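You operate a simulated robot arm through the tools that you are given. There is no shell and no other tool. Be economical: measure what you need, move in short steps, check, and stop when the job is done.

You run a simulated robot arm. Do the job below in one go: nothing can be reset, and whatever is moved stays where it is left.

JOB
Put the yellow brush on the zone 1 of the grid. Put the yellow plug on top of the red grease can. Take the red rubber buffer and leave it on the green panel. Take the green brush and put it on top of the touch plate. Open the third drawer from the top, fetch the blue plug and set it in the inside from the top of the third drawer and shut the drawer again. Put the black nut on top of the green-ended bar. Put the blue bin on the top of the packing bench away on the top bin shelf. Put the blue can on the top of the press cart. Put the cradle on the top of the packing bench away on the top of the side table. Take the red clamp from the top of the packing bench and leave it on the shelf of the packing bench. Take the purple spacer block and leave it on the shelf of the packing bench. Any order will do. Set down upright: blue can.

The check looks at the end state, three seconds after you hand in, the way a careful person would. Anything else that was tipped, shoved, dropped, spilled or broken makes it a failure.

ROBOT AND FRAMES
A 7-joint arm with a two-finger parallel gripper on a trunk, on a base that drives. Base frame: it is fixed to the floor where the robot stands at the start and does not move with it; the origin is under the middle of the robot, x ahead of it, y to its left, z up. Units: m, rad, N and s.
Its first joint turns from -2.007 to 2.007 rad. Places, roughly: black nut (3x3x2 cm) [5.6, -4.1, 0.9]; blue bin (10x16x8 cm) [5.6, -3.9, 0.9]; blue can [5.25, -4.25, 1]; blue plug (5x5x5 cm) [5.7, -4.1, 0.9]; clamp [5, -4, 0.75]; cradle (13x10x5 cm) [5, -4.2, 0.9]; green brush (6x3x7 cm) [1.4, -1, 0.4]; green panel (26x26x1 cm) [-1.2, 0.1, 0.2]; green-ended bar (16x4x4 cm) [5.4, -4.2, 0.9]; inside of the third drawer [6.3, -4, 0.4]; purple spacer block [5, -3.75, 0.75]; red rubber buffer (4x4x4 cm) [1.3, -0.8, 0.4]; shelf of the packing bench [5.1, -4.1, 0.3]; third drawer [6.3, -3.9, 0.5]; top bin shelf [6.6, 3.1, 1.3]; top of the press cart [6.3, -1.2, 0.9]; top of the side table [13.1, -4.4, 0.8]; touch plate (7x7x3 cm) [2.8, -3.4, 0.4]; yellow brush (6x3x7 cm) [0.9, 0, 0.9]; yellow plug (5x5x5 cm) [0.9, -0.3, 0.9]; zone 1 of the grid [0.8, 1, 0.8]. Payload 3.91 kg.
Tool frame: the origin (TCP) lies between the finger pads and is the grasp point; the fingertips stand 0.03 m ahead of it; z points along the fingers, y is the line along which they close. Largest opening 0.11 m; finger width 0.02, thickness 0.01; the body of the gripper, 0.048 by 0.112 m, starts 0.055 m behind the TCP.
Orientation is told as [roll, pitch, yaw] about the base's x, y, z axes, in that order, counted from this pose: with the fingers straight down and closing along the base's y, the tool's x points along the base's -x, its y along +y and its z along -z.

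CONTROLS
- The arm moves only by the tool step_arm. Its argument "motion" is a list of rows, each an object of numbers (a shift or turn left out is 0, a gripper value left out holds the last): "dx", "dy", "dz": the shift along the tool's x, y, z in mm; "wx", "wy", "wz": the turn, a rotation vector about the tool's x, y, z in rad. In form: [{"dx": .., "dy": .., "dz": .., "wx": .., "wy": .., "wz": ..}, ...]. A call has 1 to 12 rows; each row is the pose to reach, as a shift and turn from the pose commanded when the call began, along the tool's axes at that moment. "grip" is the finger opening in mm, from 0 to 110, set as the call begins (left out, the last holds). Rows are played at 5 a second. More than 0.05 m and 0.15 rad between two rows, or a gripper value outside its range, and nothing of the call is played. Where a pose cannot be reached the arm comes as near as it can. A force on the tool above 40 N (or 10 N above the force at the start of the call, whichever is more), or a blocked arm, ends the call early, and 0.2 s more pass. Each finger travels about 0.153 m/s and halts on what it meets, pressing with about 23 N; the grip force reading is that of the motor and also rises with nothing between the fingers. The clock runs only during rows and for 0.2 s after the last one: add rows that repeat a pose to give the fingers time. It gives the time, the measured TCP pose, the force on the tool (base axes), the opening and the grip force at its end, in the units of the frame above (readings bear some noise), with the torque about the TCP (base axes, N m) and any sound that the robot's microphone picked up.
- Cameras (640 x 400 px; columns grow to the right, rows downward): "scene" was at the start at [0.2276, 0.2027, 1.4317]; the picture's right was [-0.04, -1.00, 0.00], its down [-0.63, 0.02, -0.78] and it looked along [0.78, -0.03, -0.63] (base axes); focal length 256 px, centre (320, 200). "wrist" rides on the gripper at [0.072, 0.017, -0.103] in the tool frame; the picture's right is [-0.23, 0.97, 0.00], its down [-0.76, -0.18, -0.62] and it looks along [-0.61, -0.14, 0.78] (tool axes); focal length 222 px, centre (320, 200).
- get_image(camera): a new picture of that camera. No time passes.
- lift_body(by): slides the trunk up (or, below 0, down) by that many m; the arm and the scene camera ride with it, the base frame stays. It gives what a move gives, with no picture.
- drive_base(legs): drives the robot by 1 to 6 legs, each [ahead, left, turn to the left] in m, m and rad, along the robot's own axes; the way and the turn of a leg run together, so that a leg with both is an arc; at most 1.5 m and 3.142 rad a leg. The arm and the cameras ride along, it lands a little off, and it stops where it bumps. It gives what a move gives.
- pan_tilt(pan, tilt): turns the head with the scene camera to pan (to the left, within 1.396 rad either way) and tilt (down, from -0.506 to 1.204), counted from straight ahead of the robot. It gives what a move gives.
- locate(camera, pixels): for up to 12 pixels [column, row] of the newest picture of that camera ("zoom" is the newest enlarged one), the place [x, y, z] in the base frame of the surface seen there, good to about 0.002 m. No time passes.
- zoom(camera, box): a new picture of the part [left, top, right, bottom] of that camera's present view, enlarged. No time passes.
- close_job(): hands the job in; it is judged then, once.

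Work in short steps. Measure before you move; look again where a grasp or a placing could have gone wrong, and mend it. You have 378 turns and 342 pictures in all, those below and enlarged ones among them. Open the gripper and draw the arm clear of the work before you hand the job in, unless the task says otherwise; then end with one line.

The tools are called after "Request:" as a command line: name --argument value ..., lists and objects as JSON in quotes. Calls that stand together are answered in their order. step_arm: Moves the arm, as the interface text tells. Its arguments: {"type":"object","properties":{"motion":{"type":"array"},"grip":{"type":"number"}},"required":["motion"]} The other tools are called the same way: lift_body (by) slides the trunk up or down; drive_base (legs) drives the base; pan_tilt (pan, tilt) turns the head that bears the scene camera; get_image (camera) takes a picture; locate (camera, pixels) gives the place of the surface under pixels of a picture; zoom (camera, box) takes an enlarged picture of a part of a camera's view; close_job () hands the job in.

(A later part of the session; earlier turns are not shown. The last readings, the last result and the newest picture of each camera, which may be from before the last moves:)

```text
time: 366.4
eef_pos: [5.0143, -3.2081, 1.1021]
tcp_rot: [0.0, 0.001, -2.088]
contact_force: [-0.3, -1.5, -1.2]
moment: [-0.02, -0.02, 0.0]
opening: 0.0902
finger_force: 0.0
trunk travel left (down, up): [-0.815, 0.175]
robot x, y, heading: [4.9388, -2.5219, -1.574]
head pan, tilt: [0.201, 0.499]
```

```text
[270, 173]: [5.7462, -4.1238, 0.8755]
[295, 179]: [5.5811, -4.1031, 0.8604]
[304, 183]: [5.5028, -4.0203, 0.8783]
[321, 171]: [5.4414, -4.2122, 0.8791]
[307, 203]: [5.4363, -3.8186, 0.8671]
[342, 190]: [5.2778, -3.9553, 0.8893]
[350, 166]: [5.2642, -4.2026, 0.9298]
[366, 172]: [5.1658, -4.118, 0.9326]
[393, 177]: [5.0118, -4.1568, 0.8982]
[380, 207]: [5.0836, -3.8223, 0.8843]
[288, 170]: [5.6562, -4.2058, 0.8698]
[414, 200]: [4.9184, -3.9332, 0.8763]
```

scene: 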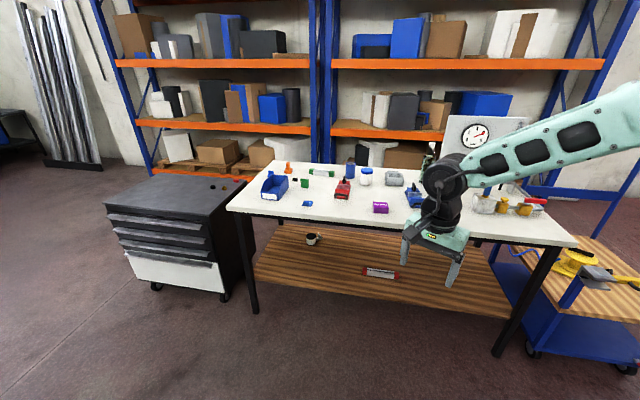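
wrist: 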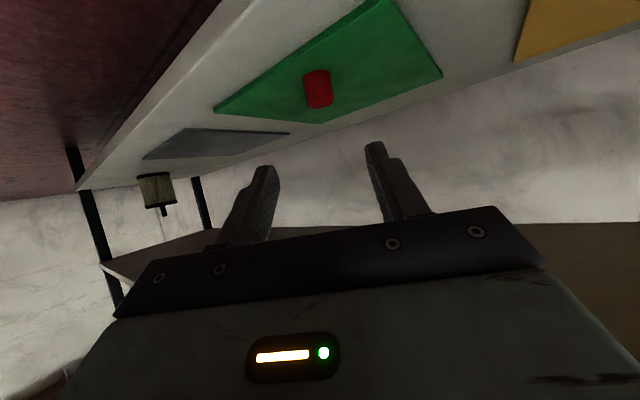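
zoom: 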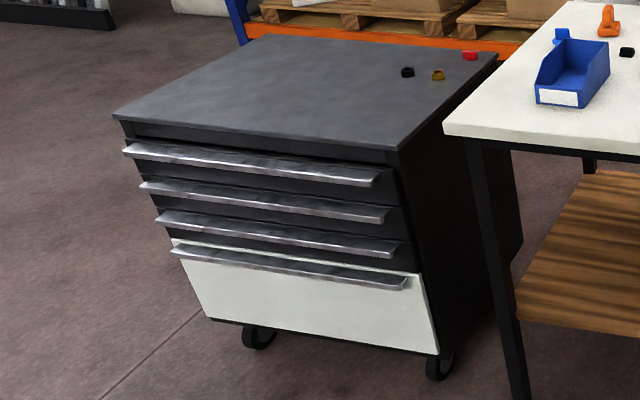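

All objects measured. First the nut: drive east 0.5 and 0.65 m ahead with the gripper at z 1.1.

Request:
drive_base --legs '[[0, 0.5, 0], [0.65, 0, 0]]'

Request:
pan_tilt --pan -0.1 --tilt 0.8

Request:
get_image --camera "scene"

Request:
get_image --camera "wrist"

```text
time: 372.6
eef_pos: [5.5169, -3.8626, 1.1002]
tcp_rot: [0.002, -0.001, -2.085]
contact_force: [0.5, -1.2, -0.6]
moment: [0.03, -0.02, -0.03]
opening: 0.0901
finger_force: 0.1
trunk travel left (down, up): [-0.815, 0.175]
robot x, y, heading: [5.4387, -3.1771, -1.571]
head pan, tilt: [0.201, 0.499]
```

```text
time: 373.4
eef_pos: [5.5174, -3.8622, 1.1022]
tcp_rot: [-0.002, 0.0, -2.086]
contact_force: [0.5, -0.1, 0.1]
moment: [0.01, 0.0, -0.04]
opening: 0.09
finger_force: 0.1
trunk travel left (down, up): [-0.815, 0.175]
robot x, y, heading: [5.4385, -3.1727, -1.564]
head pan, tilt: [-0.099, 0.799]
```

```text
215 pictures are left
```

scene: 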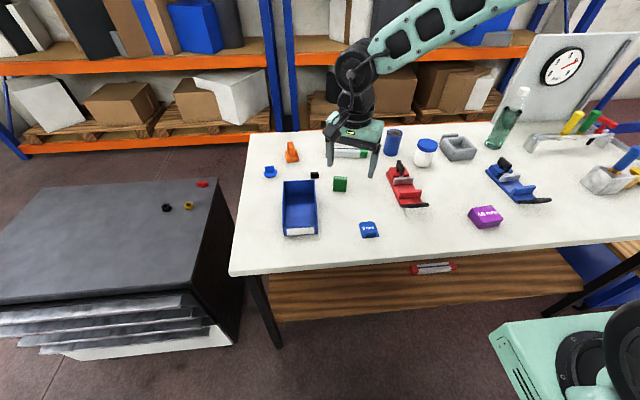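

```text
214 pictures are left
```

wrist: 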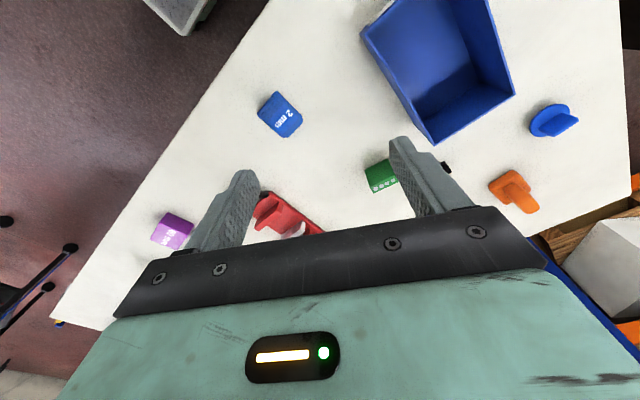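

Request:
zoom --camera "scene" --box '[250, 130, 400, 230]'

Request:
locate --camera "zoom" --pixels '[[278, 193], [265, 190], [290, 190], [278, 203], [385, 235], [420, 100], [380, 95], [492, 105], [90, 165], [110, 190], [420, 115], [600, 70]]'

```text
4.00 times, centred on (325, 180) of scene
```

zoom: 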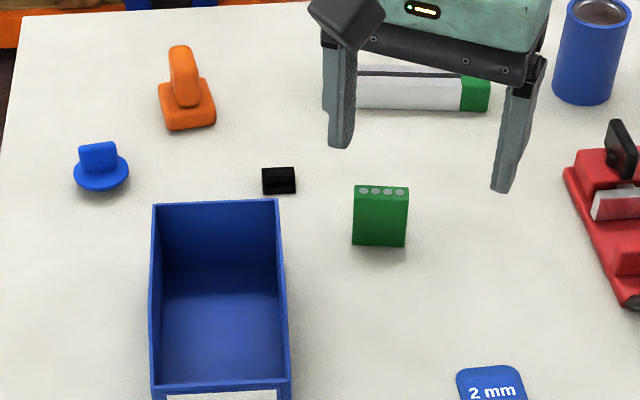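

```text
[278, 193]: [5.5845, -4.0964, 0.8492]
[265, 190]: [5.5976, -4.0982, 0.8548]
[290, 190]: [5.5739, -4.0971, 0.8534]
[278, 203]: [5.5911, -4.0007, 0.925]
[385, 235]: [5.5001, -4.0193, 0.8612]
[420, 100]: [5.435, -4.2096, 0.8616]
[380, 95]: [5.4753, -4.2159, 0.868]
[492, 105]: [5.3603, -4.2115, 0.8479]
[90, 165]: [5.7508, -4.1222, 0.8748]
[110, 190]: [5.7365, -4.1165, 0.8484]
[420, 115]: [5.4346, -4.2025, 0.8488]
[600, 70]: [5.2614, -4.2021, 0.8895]
```

Nut centre ≈(5.585,-4.11), 2 cm tall on the bench (0.847). Move over it with fingers closing along x.

Request:
step_arm --motion '[{"dx": -30, "dy": 30, "wz": -0.1}, {"dx": -60, "dy": 60, "wz": -0.2}, {"dx": -91, "dy": 91, "wz": -0.3}, {"dx": -121, "dy": 121, "wz": -0.4}, {"dx": -152, "dy": 152, "wz": -0.515}, {"dx": -182, "dy": 181, "wz": -0.515}, {"dx": -182, "dy": 181, "dz": 45, "wz": -0.515}, {"dx": -182, "dy": 181, "dz": 90, "wz": -0.515}, {"dx": -182, "dy": 181, "dz": 130, "wz": -0.515}, {"dx": -182, "dy": 181, "dz": 130, "wz": -0.515}]' --grip 60

Request:
get_image --camera "wrist"

Request:
get_image --camera "scene"

```text
time: 375.6
eef_pos: [5.5675, -4.0687, 0.9793]
tcp_rot: [-0.003, -0.002, -1.571]
contact_force: [0.7, -1.0, 0.8]
moment: [-0.01, 0.0, -0.02]
opening: 0.06
finger_force: 0.0
out of reach, approached as far as the arm can: row 6, 7, 8, 9, 10
trunk travel left (down, up): [-0.815, 0.175]
robot x, y, heading: [5.4358, -3.1707, -1.57]
head pan, tilt: [-0.099, 0.799]
```

```text
212 pictures are left
```

wrist: 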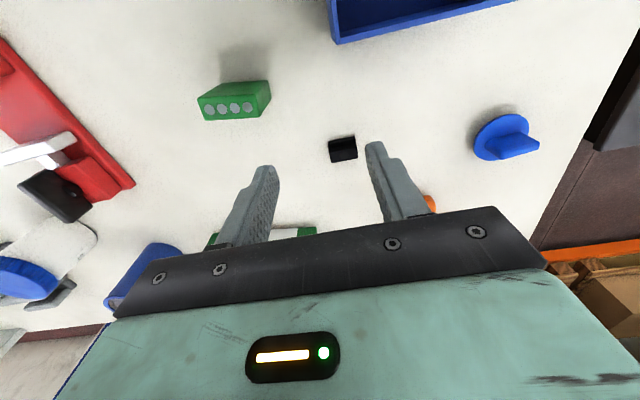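

```text
211 pictures are left
```

scene: 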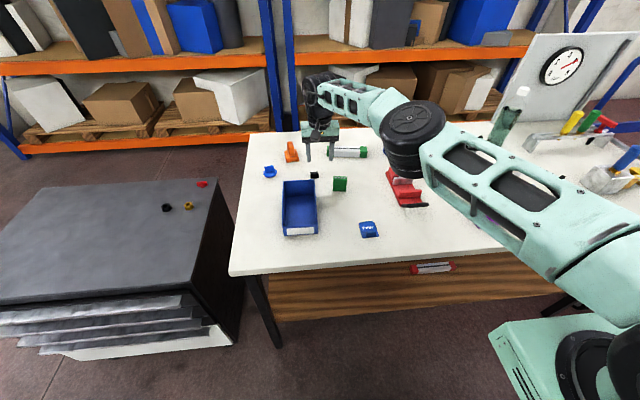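

Reach-limited, so drive 0.15 m closer, then re-aim.

Request:
drive_base --legs '[[0.15, 0, 0]]'

Request:
get_image --camera "wrist"

Request:
zoom --camera "scene" --box '[240, 120, 400, 240]'

```text
time: 377.0
eef_pos: [5.5691, -4.2194, 0.9808]
tcp_rot: [-0.002, 0.002, -1.57]
contact_force: [0.9, 0.3, 0.1]
moment: [0.01, 0.01, -0.01]
opening: 0.06
finger_force: 0.1
trunk travel left (down, up): [-0.815, 0.175]
robot x, y, heading: [5.4365, -3.3214, -1.568]
head pan, tilt: [-0.099, 0.799]
```

```text
210 pictures are left
```

wrist: 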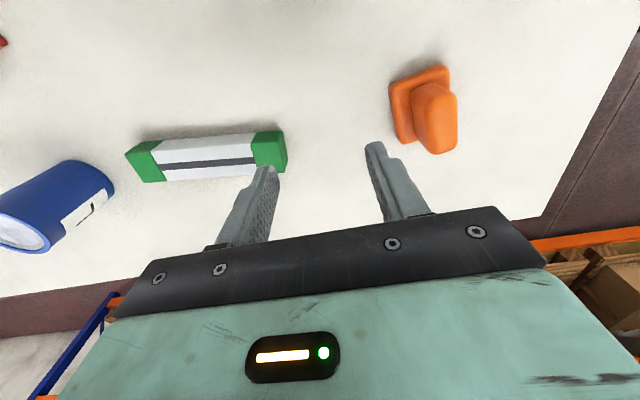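

```text
3.33 times, centred on (320, 180) of scene
```

zoom: 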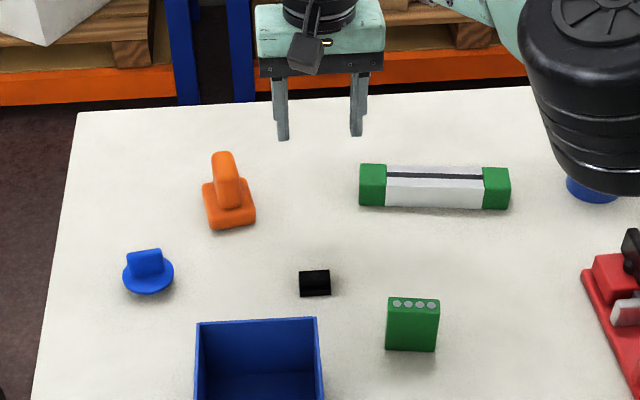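

I locate nut and bar precisely from both views.

Request:
locate --camera "zoom" --pixels '[[315, 274], [303, 274], [328, 274], [315, 282], [315, 292], [435, 172], [435, 168], [435, 195], [365, 168], [505, 172], [145, 255], [148, 265]]'

Request:
locate --camera "wrist" --pixels '[[140, 160], [270, 150], [208, 162], [206, 175], [205, 145], [250, 140], [285, 155]]'

```text
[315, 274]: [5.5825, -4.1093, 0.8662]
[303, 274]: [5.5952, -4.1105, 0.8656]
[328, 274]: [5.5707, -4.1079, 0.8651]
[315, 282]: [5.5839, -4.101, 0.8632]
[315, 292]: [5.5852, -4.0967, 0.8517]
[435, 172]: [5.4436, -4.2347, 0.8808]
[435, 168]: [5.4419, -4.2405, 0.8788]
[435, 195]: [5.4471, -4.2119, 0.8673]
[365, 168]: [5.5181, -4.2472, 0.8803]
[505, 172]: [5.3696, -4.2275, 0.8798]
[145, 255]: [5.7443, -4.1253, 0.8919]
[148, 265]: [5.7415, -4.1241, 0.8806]
```

```text
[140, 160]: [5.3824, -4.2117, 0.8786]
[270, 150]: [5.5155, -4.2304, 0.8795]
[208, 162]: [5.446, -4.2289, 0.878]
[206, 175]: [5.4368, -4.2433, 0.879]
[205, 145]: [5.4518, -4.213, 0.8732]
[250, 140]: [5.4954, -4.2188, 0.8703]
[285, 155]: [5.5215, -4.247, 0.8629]
```

Nut centre (5.583,-4.111); bar centre (5.446,-4.228), top 0.880. Move over the nut, descend to z 0.879 and grip.

Request:
step_arm --motion '[{"dx": 36, "dy": 5}, {"dx": 72, "dy": 10}, {"dx": 108, "dy": 14}, {"dx": 108, "dy": 14, "dz": 40}, {"dx": 108, "dy": 14, "dz": 70}, {"dx": 108, "dy": 14, "dz": 70}]'

Request:
get_image --camera "wrist"

```text
time: 378.4
eef_pos: [5.5836, -4.1101, 0.9085]
tcp_rot: [-0.002, 0.001, -1.571]
contact_force: [0.9, -0.3, -1.4]
moment: [0.02, 0.01, -0.01]
opening: 0.0601
finger_force: 0.0
trunk travel left (down, up): [-0.815, 0.175]
robot x, y, heading: [5.4367, -3.3247, -1.567]
head pan, tilt: [-0.099, 0.799]
```

```text
208 pictures are left
```

wrist: 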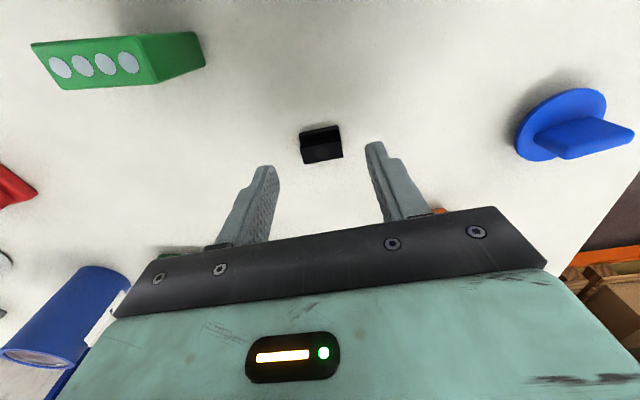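

Request:
step_arm --motion '[{"dz": 15}, {"dz": 29}, {"dz": 29}]'

Request:
step_arm --motion '[{}, {}, {}, {}]' --grip 12

Request:
step_arm --motion '[{"dz": -30}, {"dz": -70}, {"dz": -100}, {"dz": -100}]'

Request:
get_image --camera "wrist"

```text
time: 379.2
eef_pos: [5.5843, -4.1113, 0.8811]
tcp_rot: [-0.002, 0.001, -1.572]
contact_force: [0.3, -0.1, 0.3]
moment: [0.02, -0.02, -0.01]
opening: 0.0603
finger_force: 0.0
trunk travel left (down, up): [-0.815, 0.175]
robot x, y, heading: [5.4324, -3.3223, -1.565]
head pan, tilt: [-0.099, 0.799]
```

```text
time: 380.2
eef_pos: [5.5821, -4.112, 0.8814]
tcp_rot: [-0.001, 0.002, -1.572]
contact_force: [0.2, 0.2, -0.5]
moment: [-0.02, 0.01, 0.02]
opening: 0.0295
finger_force: 22.8
trunk travel left (down, up): [-0.815, 0.175]
robot x, y, heading: [5.4366, -3.3231, -1.571]
head pan, tilt: [-0.099, 0.799]
```

```text
time: 381.2
eef_pos: [5.5826, -4.1102, 0.9813]
tcp_rot: [-0.004, 0.001, -1.572]
contact_force: [0.3, -0.7, -1.2]
moment: [-0.02, -0.02, 0.0]
opening: 0.0296
finger_force: 22.3
trunk travel left (down, up): [-0.815, 0.175]
robot x, y, heading: [5.4378, -3.3223, -1.566]
head pan, tilt: [-0.099, 0.799]
```

```text
207 pictures are left
```

wrist: 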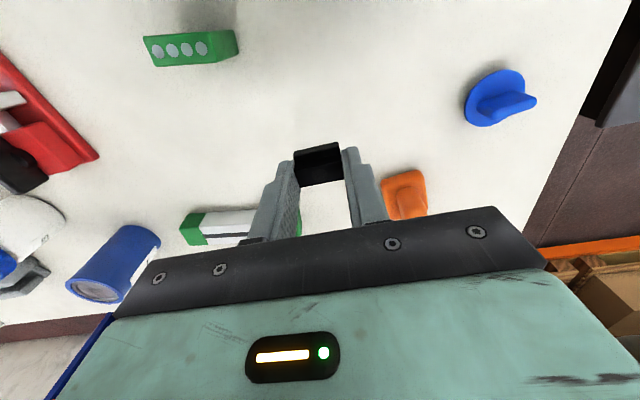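

Nut held. Carry it over the bar centre and lower to z≈0.917.

Request:
step_arm --motion '[{"dx": -29, "dy": -34}, {"dx": -58, "dy": -68}, {"dx": -88, "dy": -102}, {"dx": -117, "dy": -137}, {"dx": -117, "dy": -137, "dz": 30}, {"dx": -117, "dy": -137, "dz": 55}, {"dx": -117, "dy": -137, "dz": 63}, {"dx": -117, "dy": -137, "dz": 63}]'

Request:
get_image --camera "wrist"

Request:
zoom --camera "scene" --box '[300, 90, 440, 200]'

```text
time: 383.0
eef_pos: [5.4465, -4.2286, 0.9179]
tcp_rot: [-0.003, 0.001, -1.57]
contact_force: [-0.3, 0.3, -1.3]
moment: [-0.02, -0.02, -0.01]
opening: 0.0296
finger_force: 23.2
trunk travel left (down, up): [-0.815, 0.175]
robot x, y, heading: [5.4405, -3.3208, -1.569]
head pan, tilt: [-0.099, 0.799]
```

```text
206 pictures are left
```

wrist: 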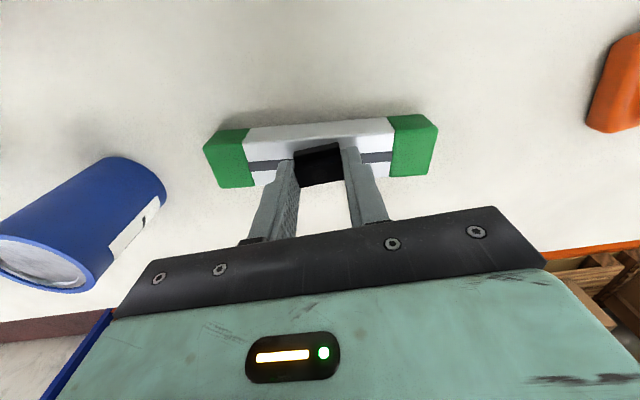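

```text
3.64 times, centred on (370, 145) of scene
```

zoom: 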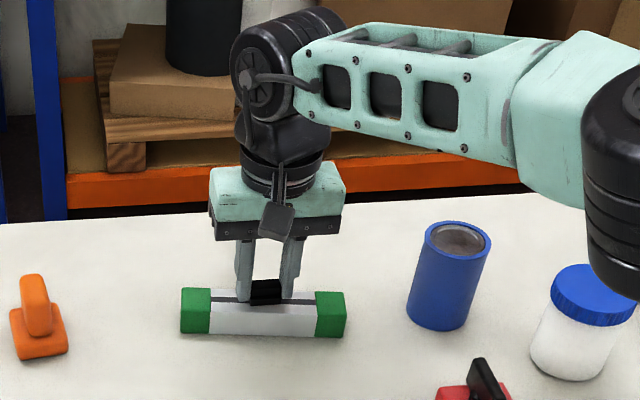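

Nut is centred on the bar. Touch down gently.

Request:
step_arm --motion '[{"dz": 1}, {"dz": 2}, {"dz": 3}, {"dz": 4}, {"dz": 4}]'

```text
time: 384.2
eef_pos: [5.4458, -4.2274, 0.914]
tcp_rot: [-0.002, 0.001, -1.572]
contact_force: [0.2, 0.1, -0.8]
moment: [0.0, 0.01, -0.01]
opening: 0.0293
finger_force: 22.8
trunk travel left (down, up): [-0.815, 0.175]
robot x, y, heading: [5.4356, -3.3258, -1.564]
head pan, tilt: [-0.099, 0.799]
```

Request:
step_arm --motion '[{"dz": 1}, {"dz": 2}, {"dz": 2}]'

```text
time: 385.0
eef_pos: [5.4451, -4.2276, 0.9124]
tcp_rot: [-0.002, 0.003, -1.571]
contact_force: [-0.2, 0.1, -0.4]
moment: [0.0, 0.01, -0.02]
opening: 0.0298
finger_force: 22.9
trunk travel left (down, up): [-0.815, 0.175]
robot x, y, heading: [5.4369, -3.3231, -1.569]
head pan, tilt: [-0.099, 0.799]
```

Request:
step_arm --motion '[{"dz": 1}, {"dz": 1}, {"dz": 2}, {"dz": 2}]'

Request:
zoom --camera "wrist" --box '[190, 90, 450, 250]'

```text
time: 386.0
eef_pos: [5.4462, -4.2267, 0.9128]
tcp_rot: [-0.001, -0.002, -1.57]
contact_force: [-0.9, 0.8, 12.2]
moment: [0.07, 0.01, 0.03]
opening: 0.0295
finger_force: 22.7
trunk travel left (down, up): [-0.815, 0.175]
robot x, y, heading: [5.4348, -3.3218, -1.571]
head pan, tilt: [-0.099, 0.799]
```

```text
2.46 times, centred on (320, 170) of wrist
```

zoom: 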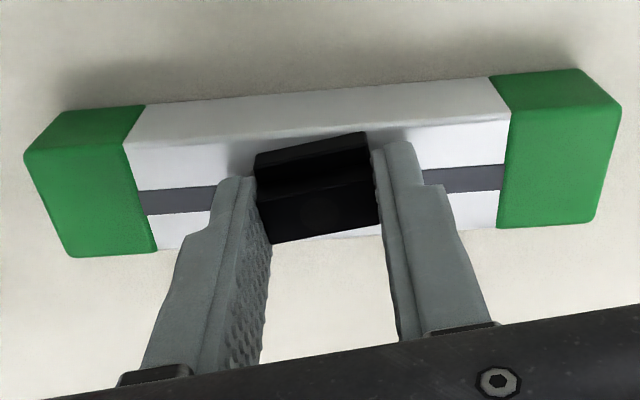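

Contact at 12 N; release and lift straight up.

Request:
step_arm --motion '[{}, {}, {}]' --grip 50

Request:
step_arm --motion '[{"dz": -30}, {"dz": -70}, {"dz": -110}, {"dz": -150}]'

Request:
get_image --camera "wrist"

Request:
zoom --camera "scene" --box '[240, 110, 440, 240]'

```text
time: 386.8
eef_pos: [5.4455, -4.2277, 0.9105]
tcp_rot: [-0.002, 0.0, -1.571]
contact_force: [-2.2, -2.0, 10.5]
moment: [-0.06, -0.22, -0.12]
opening: 0.0486
finger_force: 0.0
trunk travel left (down, up): [-0.815, 0.175]
robot x, y, heading: [5.4383, -3.3213, -1.572]
head pan, tilt: [-0.099, 0.799]
```

```text
time: 387.8
eef_pos: [5.4453, -4.2289, 1.0603]
tcp_rot: [-0.001, 0.001, -1.571]
contact_force: [0.2, -1.0, -0.8]
moment: [0.02, 0.0, -0.03]
opening: 0.05
finger_force: 0.0
trunk travel left (down, up): [-0.815, 0.175]
robot x, y, heading: [5.4351, -3.3244, -1.57]
head pan, tilt: [-0.099, 0.799]
```

```text
203 pictures are left
```

wrist: 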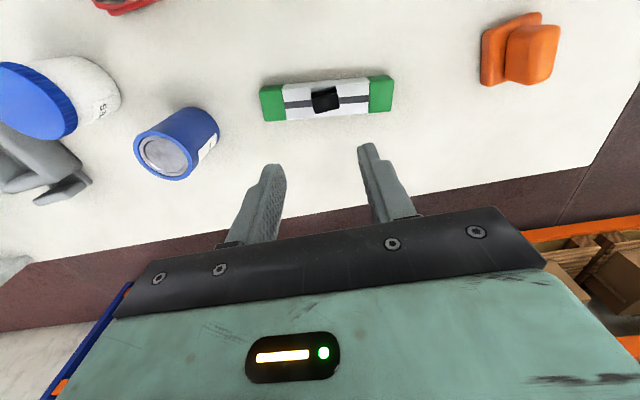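

```text
3.08 times, centred on (340, 175) of scene
```

zoom: 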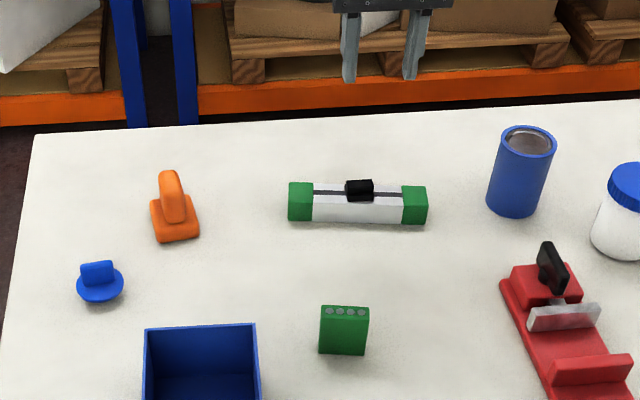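

Nut sits on the bar. Next the drawer: back off, move in front of the cabinet and look closely.

Request:
drive_base --legs '[[-0.6, 0, 0], [0, 0.85, 0]]'

Request:
lift_body --by -0.35

Request:
pan_tilt --pan 0.1 --tilt 0.6

Request:
get_image --camera "scene"

```text
time: 395.3
eef_pos: [6.3087, -3.6267, 1.0615]
tcp_rot: [-0.001, 0.001, -1.568]
contact_force: [0.0, -0.3, -0.1]
moment: [0.01, -0.01, 0.0]
opening: 0.0503
finger_force: 0.0
trunk travel left (down, up): [-0.815, 0.175]
robot x, y, heading: [6.3012, -2.7193, -1.562]
head pan, tilt: [-0.099, 0.799]
```

```text
time: 398.8
eef_pos: [6.308, -3.6263, 0.711]
tcp_rot: [-0.002, 0.004, -1.569]
contact_force: [-0.6, 0.3, -0.4]
moment: [0.0, 0.0, 0.01]
opening: 0.0501
finger_force: 0.0
trunk travel left (down, up): [-0.465, 0.525]
robot x, y, heading: [6.3, -2.7195, -1.565]
head pan, tilt: [-0.099, 0.799]
```

```text
time: 399.5
eef_pos: [6.3072, -3.6261, 0.7103]
tcp_rot: [-0.002, 0.001, -1.567]
contact_force: [0.6, -0.1, 0.1]
moment: [0.02, 0.02, 0.05]
opening: 0.0499
finger_force: 0.1
trunk travel left (down, up): [-0.465, 0.525]
robot x, y, heading: [6.2943, -2.7207, -1.561]
head pan, tilt: [0.099, 0.6]
```

```text
201 pictures are left
```

scene: 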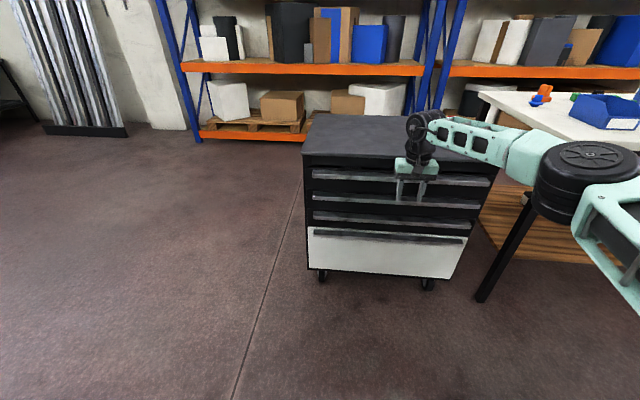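

Request:
zoom --camera "scene" --box '[290, 140, 510, 300]'

Request:
get_image --camera "wrist"

Request:
locate --camera "zoom" --pixels '[[300, 220], [300, 228], [300, 234], [300, 215], [300, 205], [300, 175], [300, 180], [300, 165], [300, 155], [300, 275], [75, 210], [510, 232]]'

```text
2.50 times, centred on (400, 220) of scene
```

zoom: 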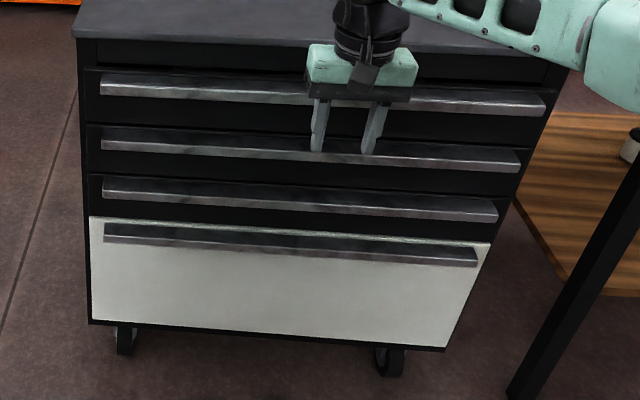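

```text
199 pictures are left
```

wrist: 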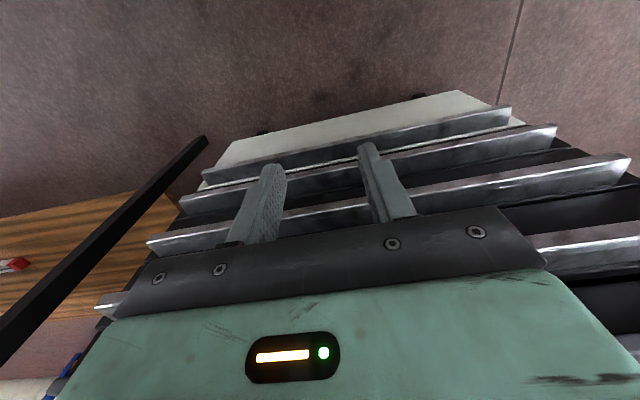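

```text
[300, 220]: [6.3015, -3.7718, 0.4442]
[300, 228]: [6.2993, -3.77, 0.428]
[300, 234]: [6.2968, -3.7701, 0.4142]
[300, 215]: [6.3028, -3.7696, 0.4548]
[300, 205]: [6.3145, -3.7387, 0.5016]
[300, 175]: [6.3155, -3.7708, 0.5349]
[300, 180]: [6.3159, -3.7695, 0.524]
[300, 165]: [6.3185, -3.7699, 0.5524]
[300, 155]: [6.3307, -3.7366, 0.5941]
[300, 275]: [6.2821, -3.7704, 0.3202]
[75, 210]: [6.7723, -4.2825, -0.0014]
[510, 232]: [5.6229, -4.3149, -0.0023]
```

Request:
zoom --camera "wrist" --box '[420, 80, 640, 280]'

Request:
zoom --camera "scene" --box '[430, 170, 500, 260]'

```text
2.00 times, centred on (530, 180) of wrist
```

zoom: 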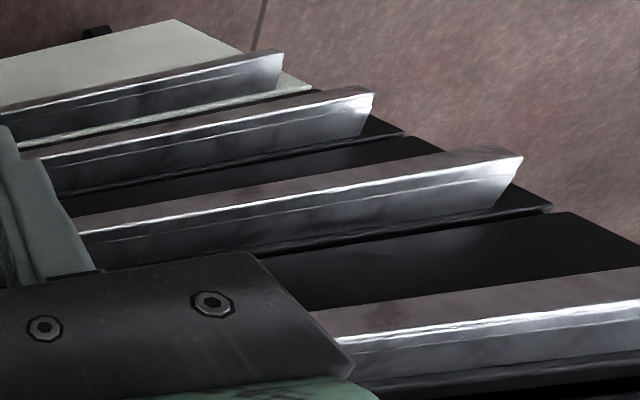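

```text
4.44 times, centred on (465, 215) of scene
```

zoom: 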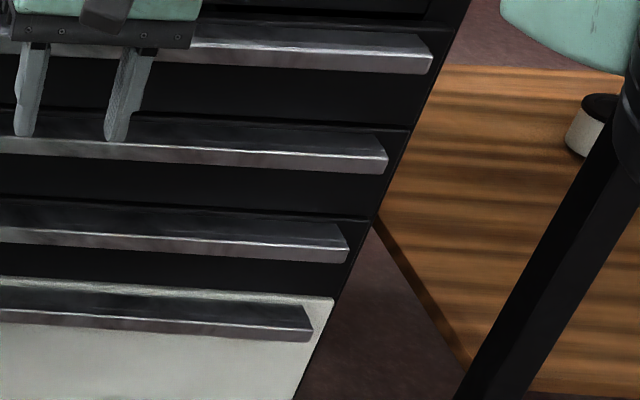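

Handles are edge pulls (top plate with a front lip) protruding to y≈-3.737; I'll pinch the third one (z≈0.50) with a horizontal tool, fingers one above the other. Retract and roll the tool 90°.

Request:
locate --camera "zoom" --pixels '[[200, 212], [200, 225], [200, 235], [200, 240], [200, 245], [200, 251], [200, 256], [200, 300], [200, 310], [200, 150], [200, 160], [340, 245]]'

Request:
step_arm --motion '[{"dx": 15, "wz": 0.14}, {"dx": 30, "wz": 0.28}, {"dx": 45, "wz": 0.42}, {"dx": 60, "wz": 0.56}, {"dx": 75, "wz": 0.7}, {"dx": 90, "wz": 0.84}, {"dx": 105, "wz": 0.98}, {"dx": 120, "wz": 1.12}, {"dx": 135, "wz": 1.26}, {"dx": 150, "wz": 1.4}, {"dx": 150, "wz": 1.5}, {"dx": 150, "wz": 1.57}]'

Request:
step_arm --motion '[{"wx": -0.14}, {"wx": -0.28}, {"wx": -0.42}, {"wx": -0.56}, {"wx": -0.7}, {"wx": -0.84}, {"wx": -0.98}, {"wx": -1.12}, {"wx": -1.26}, {"wx": -1.4}, {"wx": -1.5}, {"wx": -1.57}]'

Request:
get_image --camera "scene"

```text
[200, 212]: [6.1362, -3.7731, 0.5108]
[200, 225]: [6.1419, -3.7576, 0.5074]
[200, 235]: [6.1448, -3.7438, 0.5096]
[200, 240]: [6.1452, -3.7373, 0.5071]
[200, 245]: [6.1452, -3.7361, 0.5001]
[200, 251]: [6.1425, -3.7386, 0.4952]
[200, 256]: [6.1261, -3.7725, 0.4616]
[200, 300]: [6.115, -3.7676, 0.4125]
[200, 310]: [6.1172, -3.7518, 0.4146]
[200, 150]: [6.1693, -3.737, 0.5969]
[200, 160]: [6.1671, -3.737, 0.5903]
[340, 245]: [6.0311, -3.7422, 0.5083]
```

```text
time: 402.1
eef_pos: [6.3079, -3.4764, 0.7094]
tcp_rot: [-0.001, 0.0, -3.138]
contact_force: [0.7, 0.2, -0.5]
moment: [0.0, 0.01, -0.03]
opening: 0.05
finger_force: 0.1
trunk travel left (down, up): [-0.465, 0.525]
robot x, y, heading: [6.3017, -2.7198, -1.569]
head pan, tilt: [0.099, 0.6]
```

```text
time: 404.7
eef_pos: [6.3073, -3.477, 0.7111]
tcp_rot: [1.57, -0.002, -3.137]
contact_force: [-0.3, 0.3, -0.4]
moment: [0.0, 0.02, -0.02]
opening: 0.0499
finger_force: 0.0
trunk travel left (down, up): [-0.465, 0.525]
robot x, y, heading: [6.292, -2.7234, -1.562]
head pan, tilt: [0.099, 0.6]
```

```text
196 pictures are left
```

scene: 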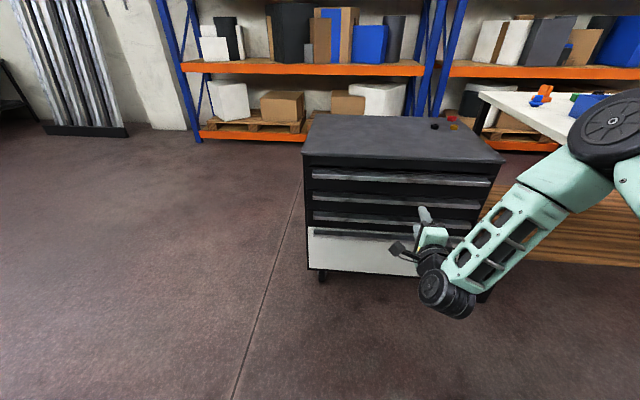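

Tool is horizontal. Before lowering the trunk I check where the elbow is relative to the bench.

Request:
locate --camera "scene" --pixels '[[610, 120], [585, 140], [620, 150], [560, 180], [625, 175], [440, 240], [530, 100], [500, 105]]'

```text
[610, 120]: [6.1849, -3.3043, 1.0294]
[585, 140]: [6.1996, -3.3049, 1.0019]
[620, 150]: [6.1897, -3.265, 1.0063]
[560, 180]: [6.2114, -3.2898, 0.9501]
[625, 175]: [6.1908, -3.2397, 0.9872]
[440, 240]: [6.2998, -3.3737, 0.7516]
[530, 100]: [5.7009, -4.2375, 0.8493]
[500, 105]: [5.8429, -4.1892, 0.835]
```

Elbow is well clear. Lower the trunk 0.208 and advance with fingers around the third handle.

Request:
lift_body --by -0.209

Request:
step_arm --motion '[{"dz": 40}, {"dz": 80}, {"dz": 120}, {"dz": 160}, {"dz": 190}, {"dz": 190}]'

Request:
get_image --camera "wrist"

Request:
get_image --camera "scene"

```text
time: 406.9
eef_pos: [6.308, -3.4754, 0.5022]
tcp_rot: [1.569, -0.001, -3.137]
contact_force: [0.0, -1.4, 0.2]
moment: [-0.01, 0.02, -0.01]
opening: 0.0501
finger_force: 0.1
trunk travel left (down, up): [-0.256, 0.734]
robot x, y, heading: [6.2931, -2.7176, -1.564]
head pan, tilt: [0.099, 0.6]
```

```text
time: 408.3
eef_pos: [6.3087, -3.668, 0.5013]
tcp_rot: [1.567, -0.002, -3.136]
contact_force: [0.1, -0.5, 0.5]
moment: [0.0, 0.0, -0.02]
opening: 0.05
finger_force: 0.0
trunk travel left (down, up): [-0.256, 0.734]
robot x, y, heading: [6.2934, -2.7244, -1.57]
head pan, tilt: [0.099, 0.6]
```

```text
195 pictures are left
```

wrist: 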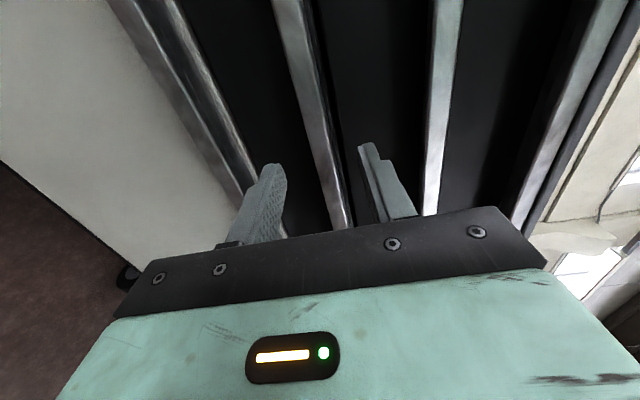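

```text
194 pictures are left
```

scene: 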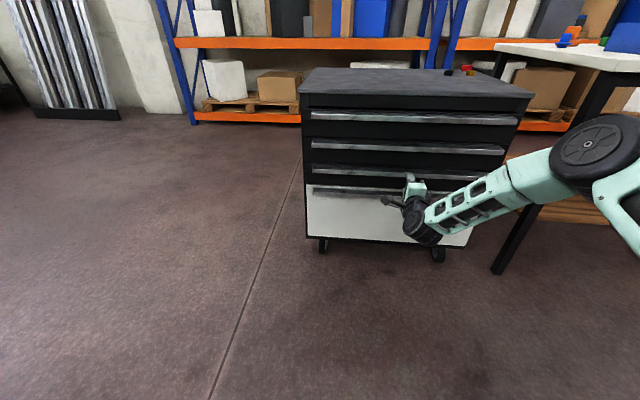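

The fingers straddle the third handle. Advance 60 mm and close.

Request:
step_arm --motion '[{"dz": 25}, {"dz": 45}, {"dz": 58}, {"dz": 58}]'

Request:
step_arm --motion '[{}, {}, {}, {}]' --grip 5

Request:
get_image --camera "wrist"

```text
time: 409.3
eef_pos: [6.3082, -3.725, 0.5003]
tcp_rot: [1.571, -0.001, -3.137]
contact_force: [0.4, 0.1, -0.2]
moment: [0.04, 0.0, 0.02]
opening: 0.0502
finger_force: 0.0
trunk travel left (down, up): [-0.256, 0.734]
robot x, y, heading: [6.2995, -2.7204, -1.564]
head pan, tilt: [0.099, 0.6]
```

```text
time: 410.3
eef_pos: [6.3088, -3.7244, 0.4999]
tcp_rot: [1.568, -0.002, -3.136]
contact_force: [-0.1, 0.9, -5.2]
moment: [-0.41, -0.94, -0.13]
opening: 0.0176
finger_force: 44.2
trunk travel left (down, up): [-0.256, 0.734]
robot x, y, heading: [6.2949, -2.7214, -1.566]
head pan, tilt: [0.099, 0.6]
```

```text
193 pictures are left
```

wrist: 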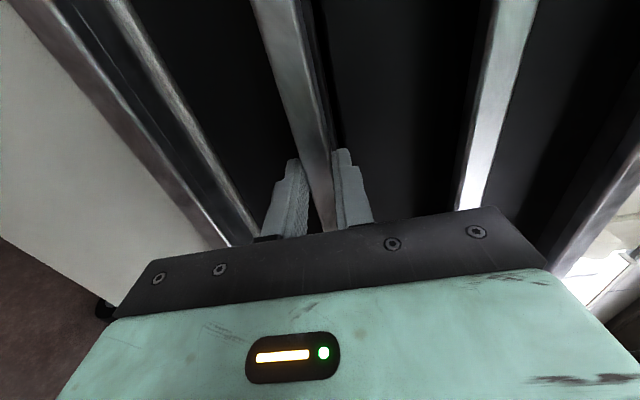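

Handle gripped (17.6 mm, 44 N). Pull north 10 cm and check whether the drawer follows.

Request:
step_arm --motion '[{"dz": -15}, {"dz": -35}, {"dz": -60}, {"dz": -85}, {"dz": -100}, {"dz": -100}]'

Request:
get_image --camera "scene"

```text
time: 411.7
eef_pos: [6.3086, -3.6232, 0.4999]
tcp_rot: [1.568, -0.002, -3.138]
contact_force: [-0.9, 0.7, -12.0]
moment: [-0.29, -0.94, -0.53]
opening: 0.0177
finger_force: 44.8
trunk travel left (down, up): [-0.256, 0.734]
robot x, y, heading: [6.2973, -2.7223, -1.562]
head pan, tilt: [0.099, 0.6]
```

```text
192 pictures are left
```

scene: 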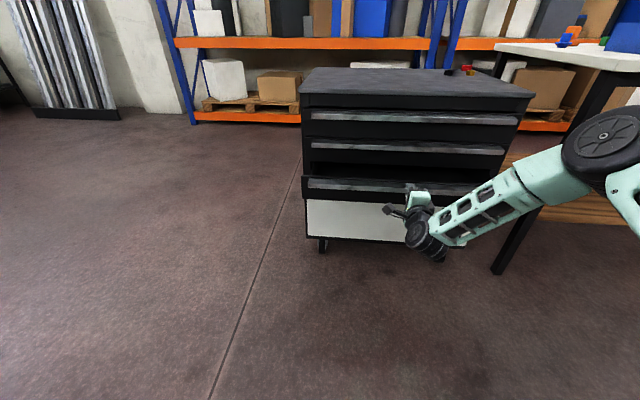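

The drawer opens. Pull another 15 cm.

Request:
step_arm --motion '[{"dz": -30}, {"dz": -60}, {"dz": -90}, {"dz": -120}, {"dz": -150}, {"dz": -170}, {"dz": -170}]'

Request:
get_image --camera "scene"

```text
time: 413.3
eef_pos: [6.3069, -3.4545, 0.5006]
tcp_rot: [1.564, 0.0, -3.136]
contact_force: [-3.2, 0.0, -27.6]
moment: [-0.08, -0.86, 0.2]
opening: 0.0177
finger_force: 44.8
trunk travel left (down, up): [-0.256, 0.734]
robot x, y, heading: [6.2988, -2.7149, -1.564]
head pan, tilt: [0.099, 0.6]
```

```text
191 pictures are left
```

scene: 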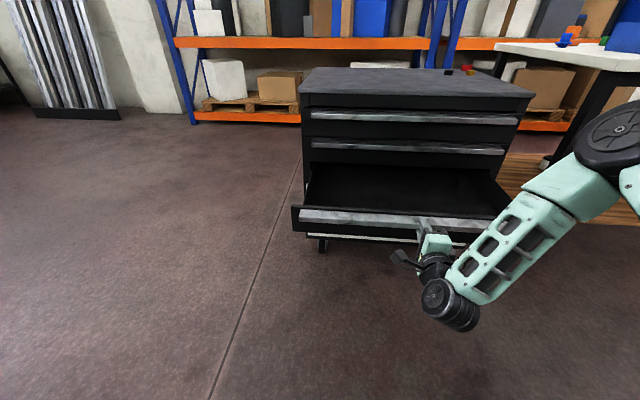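

Drawer is open ~27 cm and empty. Release, retreat, and look for the plug next.

Request:
step_arm --motion '[{}, {}, {}]' --grip 50

Request:
step_arm --motion '[{"dz": -30}, {"dz": -60}, {"dz": -90}, {"dz": -120}]'

Request:
lift_body --by 0.4

Request:
drive_base --legs '[[-0.3, 0, 0]]'

Request:
step_arm --motion '[{"wx": 0.14}, {"wx": 0.28}, {"wx": 0.42}, {"wx": 0.56}, {"wx": 0.7}, {"wx": 0.84}, {"wx": 0.98}, {"wx": 1.12}, {"wx": 1.26}, {"wx": 1.4}, {"wx": 1.5}, {"wx": 1.57}]' --grip 80

Request:
get_image --camera "scene"

```text
time: 414.1
eef_pos: [6.3091, -3.4544, 0.502]
tcp_rot: [1.568, -0.002, -3.135]
contact_force: [-0.3, -0.6, 0.3]
moment: [0.0, -0.01, 0.01]
opening: 0.0504
finger_force: 0.1
trunk travel left (down, up): [-0.256, 0.734]
robot x, y, heading: [6.2957, -2.7238, -1.56]
head pan, tilt: [0.099, 0.6]
```

```text
time: 415.1
eef_pos: [6.3059, -3.336, 0.5019]
tcp_rot: [1.569, -0.002, -3.138]
contact_force: [0.6, 0.2, 0.3]
moment: [-0.03, 0.0, 0.02]
opening: 0.05
finger_force: 0.0
trunk travel left (down, up): [-0.256, 0.734]
robot x, y, heading: [6.2952, -2.7232, -1.566]
head pan, tilt: [0.099, 0.6]
```

```text
time: 418.9
eef_pos: [6.3064, -3.3364, 0.9013]
tcp_rot: [1.57, -0.002, -3.138]
contact_force: [-0.1, 0.1, -0.1]
moment: [0.01, -0.01, -0.01]
opening: 0.0502
finger_force: 0.1
trunk travel left (down, up): [-0.656, 0.334]
robot x, y, heading: [6.2959, -2.7233, -1.565]
head pan, tilt: [0.099, 0.6]
```

```text
time: 421.0
eef_pos: [6.3025, -3.0357, 0.9024]
tcp_rot: [1.57, -0.002, -3.141]
contact_force: [-1.2, -0.4, -0.4]
moment: [-0.01, 0.0, 0.02]
opening: 0.0502
finger_force: 0.0
trunk travel left (down, up): [-0.656, 0.334]
robot x, y, heading: [6.2948, -2.4209, -1.568]
head pan, tilt: [0.099, 0.6]
```

```text
time: 423.6
eef_pos: [6.3033, -3.0351, 0.902]
tcp_rot: [-0.002, -0.001, -3.139]
contact_force: [0.0, 0.1, 0.8]
moment: [-0.01, -0.01, 0.01]
opening: 0.08
finger_force: 0.0
out of reach, approached as far as the arm can: row 1, 2, 3, 4, 5
trunk travel left (down, up): [-0.656, 0.334]
robot x, y, heading: [6.2962, -2.4212, -1.566]
head pan, tilt: [0.099, 0.6]
```

```text
190 pictures are left
```

scene: 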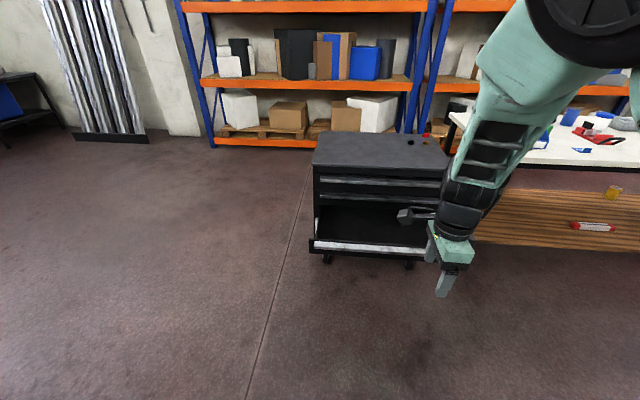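

Raise the trunk, then drive over to the plug at (5.745,-4.123).

Request:
lift_body --by 0.2

Request:
drive_base --legs '[[0, -0.62, 0], [0.9, 0, 0]]'

Request:
pan_tilt --pan 0.0 --tilt 0.85

Request:
get_image --camera "scene"

Request:
get_image --camera "wrist"

```text
time: 425.8
eef_pos: [6.3036, -3.0355, 1.101]
tcp_rot: [-0.001, -0.002, -3.139]
contact_force: [0.9, 0.7, 0.8]
moment: [0.0, -0.04, 0.01]
opening: 0.0798
finger_force: 0.0
trunk travel left (down, up): [-0.856, 0.134]
robot x, y, heading: [6.2965, -2.422, -1.568]
head pan, tilt: [0.099, 0.6]
```

```text
time: 433.6
eef_pos: [5.6987, -3.9394, 1.1021]
tcp_rot: [-0.003, -0.003, -3.131]
contact_force: [-1.1, 0.9, -1.0]
moment: [-0.01, -0.04, 0.0]
opening: 0.08
finger_force: 0.1
trunk travel left (down, up): [-0.856, 0.134]
robot x, y, heading: [5.69, -3.3269, -1.563]
head pan, tilt: [0.099, 0.6]
```

```text
time: 434.3
eef_pos: [5.7004, -3.9396, 1.1023]
tcp_rot: [-0.002, 0.0, -3.131]
contact_force: [-0.1, 0.2, 0.6]
moment: [-0.02, -0.02, 0.02]
opening: 0.0801
finger_force: 0.0
trunk travel left (down, up): [-0.856, 0.134]
robot x, y, heading: [5.6849, -3.3251, -1.556]
head pan, tilt: [0.0, 0.85]
```

```text
189 pictures are left
```

scene: 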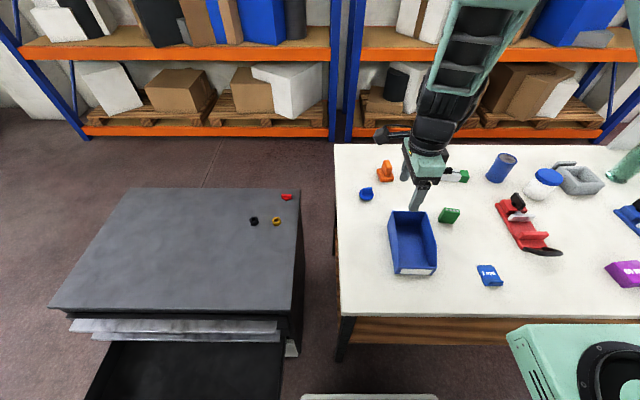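

```text
188 pictures are left
```

wrist: 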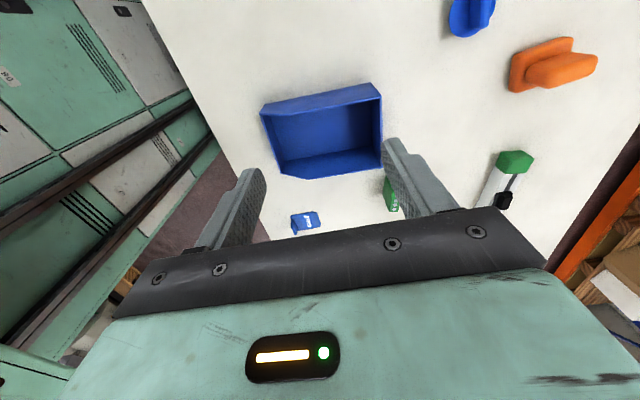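

Request:
zoom --camera "scene" --box '[340, 150, 440, 230]'

Request:
locate --camera "zoom" --pixels '[[165, 250], [150, 250], [190, 245], [170, 240], [170, 290], [130, 275], [205, 270], [310, 305], [285, 130], [290, 115], [560, 330]]'

```text
5.00 times, centred on (390, 190) of scene
```

zoom: 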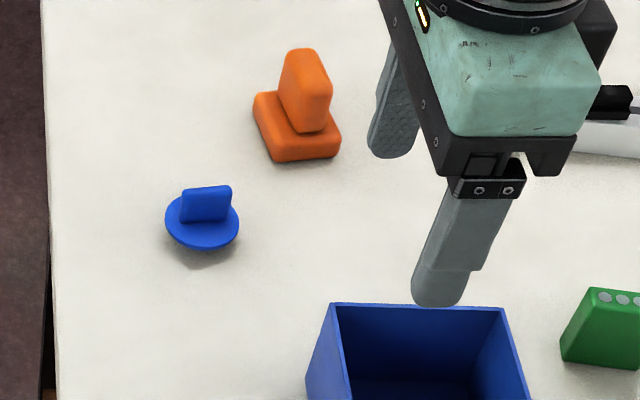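

```text
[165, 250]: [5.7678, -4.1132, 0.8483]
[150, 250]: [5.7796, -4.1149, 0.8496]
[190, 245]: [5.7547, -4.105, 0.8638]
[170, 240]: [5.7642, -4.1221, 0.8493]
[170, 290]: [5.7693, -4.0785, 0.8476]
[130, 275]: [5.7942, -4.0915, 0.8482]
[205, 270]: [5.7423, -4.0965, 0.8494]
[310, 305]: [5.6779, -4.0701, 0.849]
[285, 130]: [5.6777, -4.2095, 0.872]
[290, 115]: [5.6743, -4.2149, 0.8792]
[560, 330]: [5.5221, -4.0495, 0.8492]
```

Request:
locate --camera "zoom" --pixels '[[186, 192], [230, 190], [208, 188], [208, 205], [205, 218], [167, 220], [238, 225], [203, 245], [335, 305], [505, 310]]'

```text
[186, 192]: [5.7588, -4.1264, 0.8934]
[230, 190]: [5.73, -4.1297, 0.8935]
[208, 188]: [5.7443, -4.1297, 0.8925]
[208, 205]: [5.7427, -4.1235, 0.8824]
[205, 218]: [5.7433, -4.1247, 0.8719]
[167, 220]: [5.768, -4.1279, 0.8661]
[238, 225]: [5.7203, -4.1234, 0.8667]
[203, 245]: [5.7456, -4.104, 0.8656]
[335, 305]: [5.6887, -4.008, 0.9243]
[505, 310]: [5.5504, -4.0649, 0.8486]
```

Plug tab centre (5.744,-4.129), tab z 0.868–0.893. Move over and descend to 0.95.

Request:
step_arm --motion '[{"dx": 10, "dy": 45}, {"dx": 20, "dy": 90}, {"dx": 32, "dy": 135}, {"dx": 42, "dy": 180}, {"dx": 42, "dy": 190, "dz": 40}, {"dx": 42, "dy": 190, "dz": 85}, {"dx": 42, "dy": 190, "dz": 130}, {"dx": 42, "dy": 190, "dz": 150}, {"dx": 42, "dy": 190, "dz": 150}]' --grip 60

Request:
get_image --camera "wrist"

Request:
zoom --camera "scene" --box '[320, 130, 440, 230]'

```text
time: 436.3
eef_pos: [5.7446, -4.1288, 0.9519]
tcp_rot: [0.0, -0.003, -3.129]
contact_force: [-0.4, 0.3, -0.2]
moment: [0.0, -0.03, 0.03]
opening: 0.06
finger_force: 0.0
trunk travel left (down, up): [-0.856, 0.134]
robot x, y, heading: [5.6857, -3.33, -1.558]
head pan, tilt: [0.0, 0.85]
```

```text
186 pictures are left
```

wrist: 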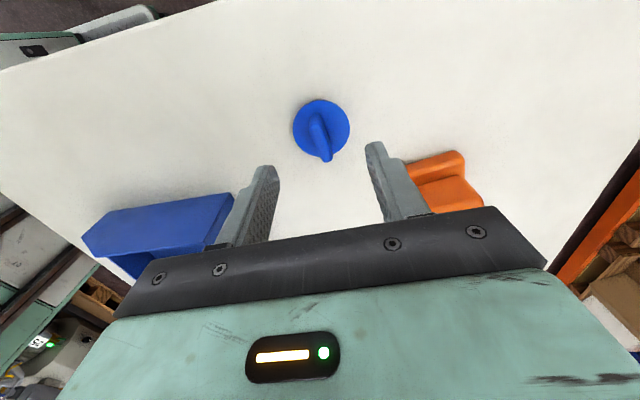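

```text
4.00 times, centred on (380, 180) of scene
```

zoom: 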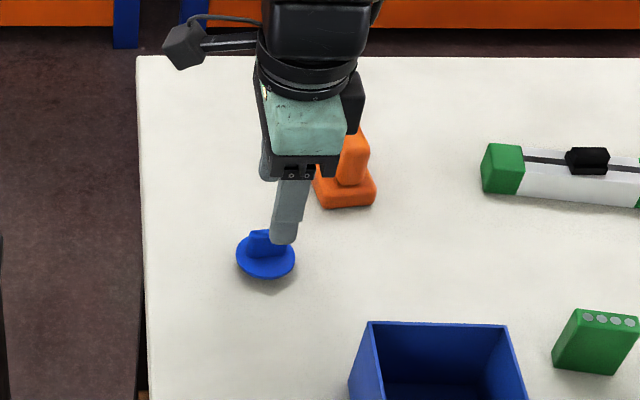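

Aligned. Descend to 0.899 and grip the tab.

Request:
step_arm --motion '[{"dz": 30}, {"dz": 48}, {"dz": 53}, {"dz": 53}]'

Request:
step_arm --motion '[{}, {}, {}, {}]' --grip 2

Request:
step_arm --motion '[{"dz": -30}, {"dz": -75}, {"dz": -120}, {"dz": -160}, {"dz": -160}]'

Request:
get_image --camera "wrist"

```text
time: 437.3
eef_pos: [5.743, -4.1289, 0.8977]
tcp_rot: [0.0, -0.002, -3.13]
contact_force: [0.6, 0.4, -0.3]
moment: [-0.02, 0.01, 0.01]
opening: 0.0599
finger_force: 0.0
trunk travel left (down, up): [-0.856, 0.134]
robot x, y, heading: [5.6899, -3.3235, -1.553]
head pan, tilt: [0.0, 0.85]
```

```text
time: 438.3
eef_pos: [5.7437, -4.128, 0.8986]
tcp_rot: [0.0, -0.002, -3.129]
contact_force: [-0.6, -1.4, 1.2]
moment: [-0.08, -0.02, -0.02]
opening: 0.0091
finger_force: 23.4
trunk travel left (down, up): [-0.856, 0.134]
robot x, y, heading: [5.6881, -3.3271, -1.56]
head pan, tilt: [0.0, 0.85]
```

```text
time: 439.5
eef_pos: [5.7433, -4.1284, 1.0593]
tcp_rot: [-0.003, -0.001, -3.128]
contact_force: [0.5, -0.4, -0.1]
moment: [0.0, 0.03, -0.01]
opening: 0.0095
finger_force: 23.0
trunk travel left (down, up): [-0.856, 0.134]
robot x, y, heading: [5.6848, -3.3225, -1.56]
head pan, tilt: [0.0, 0.85]
```

```text
184 pictures are left
```

wrist: 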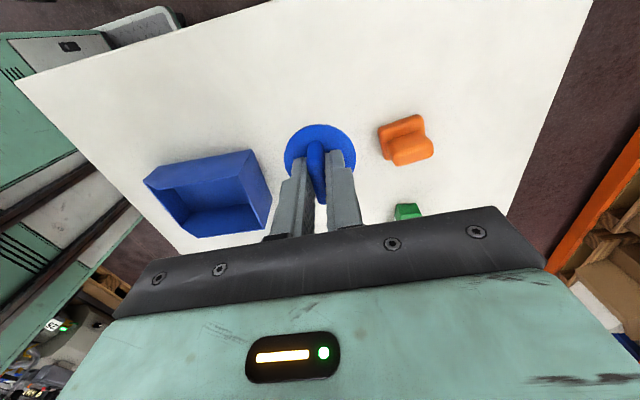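

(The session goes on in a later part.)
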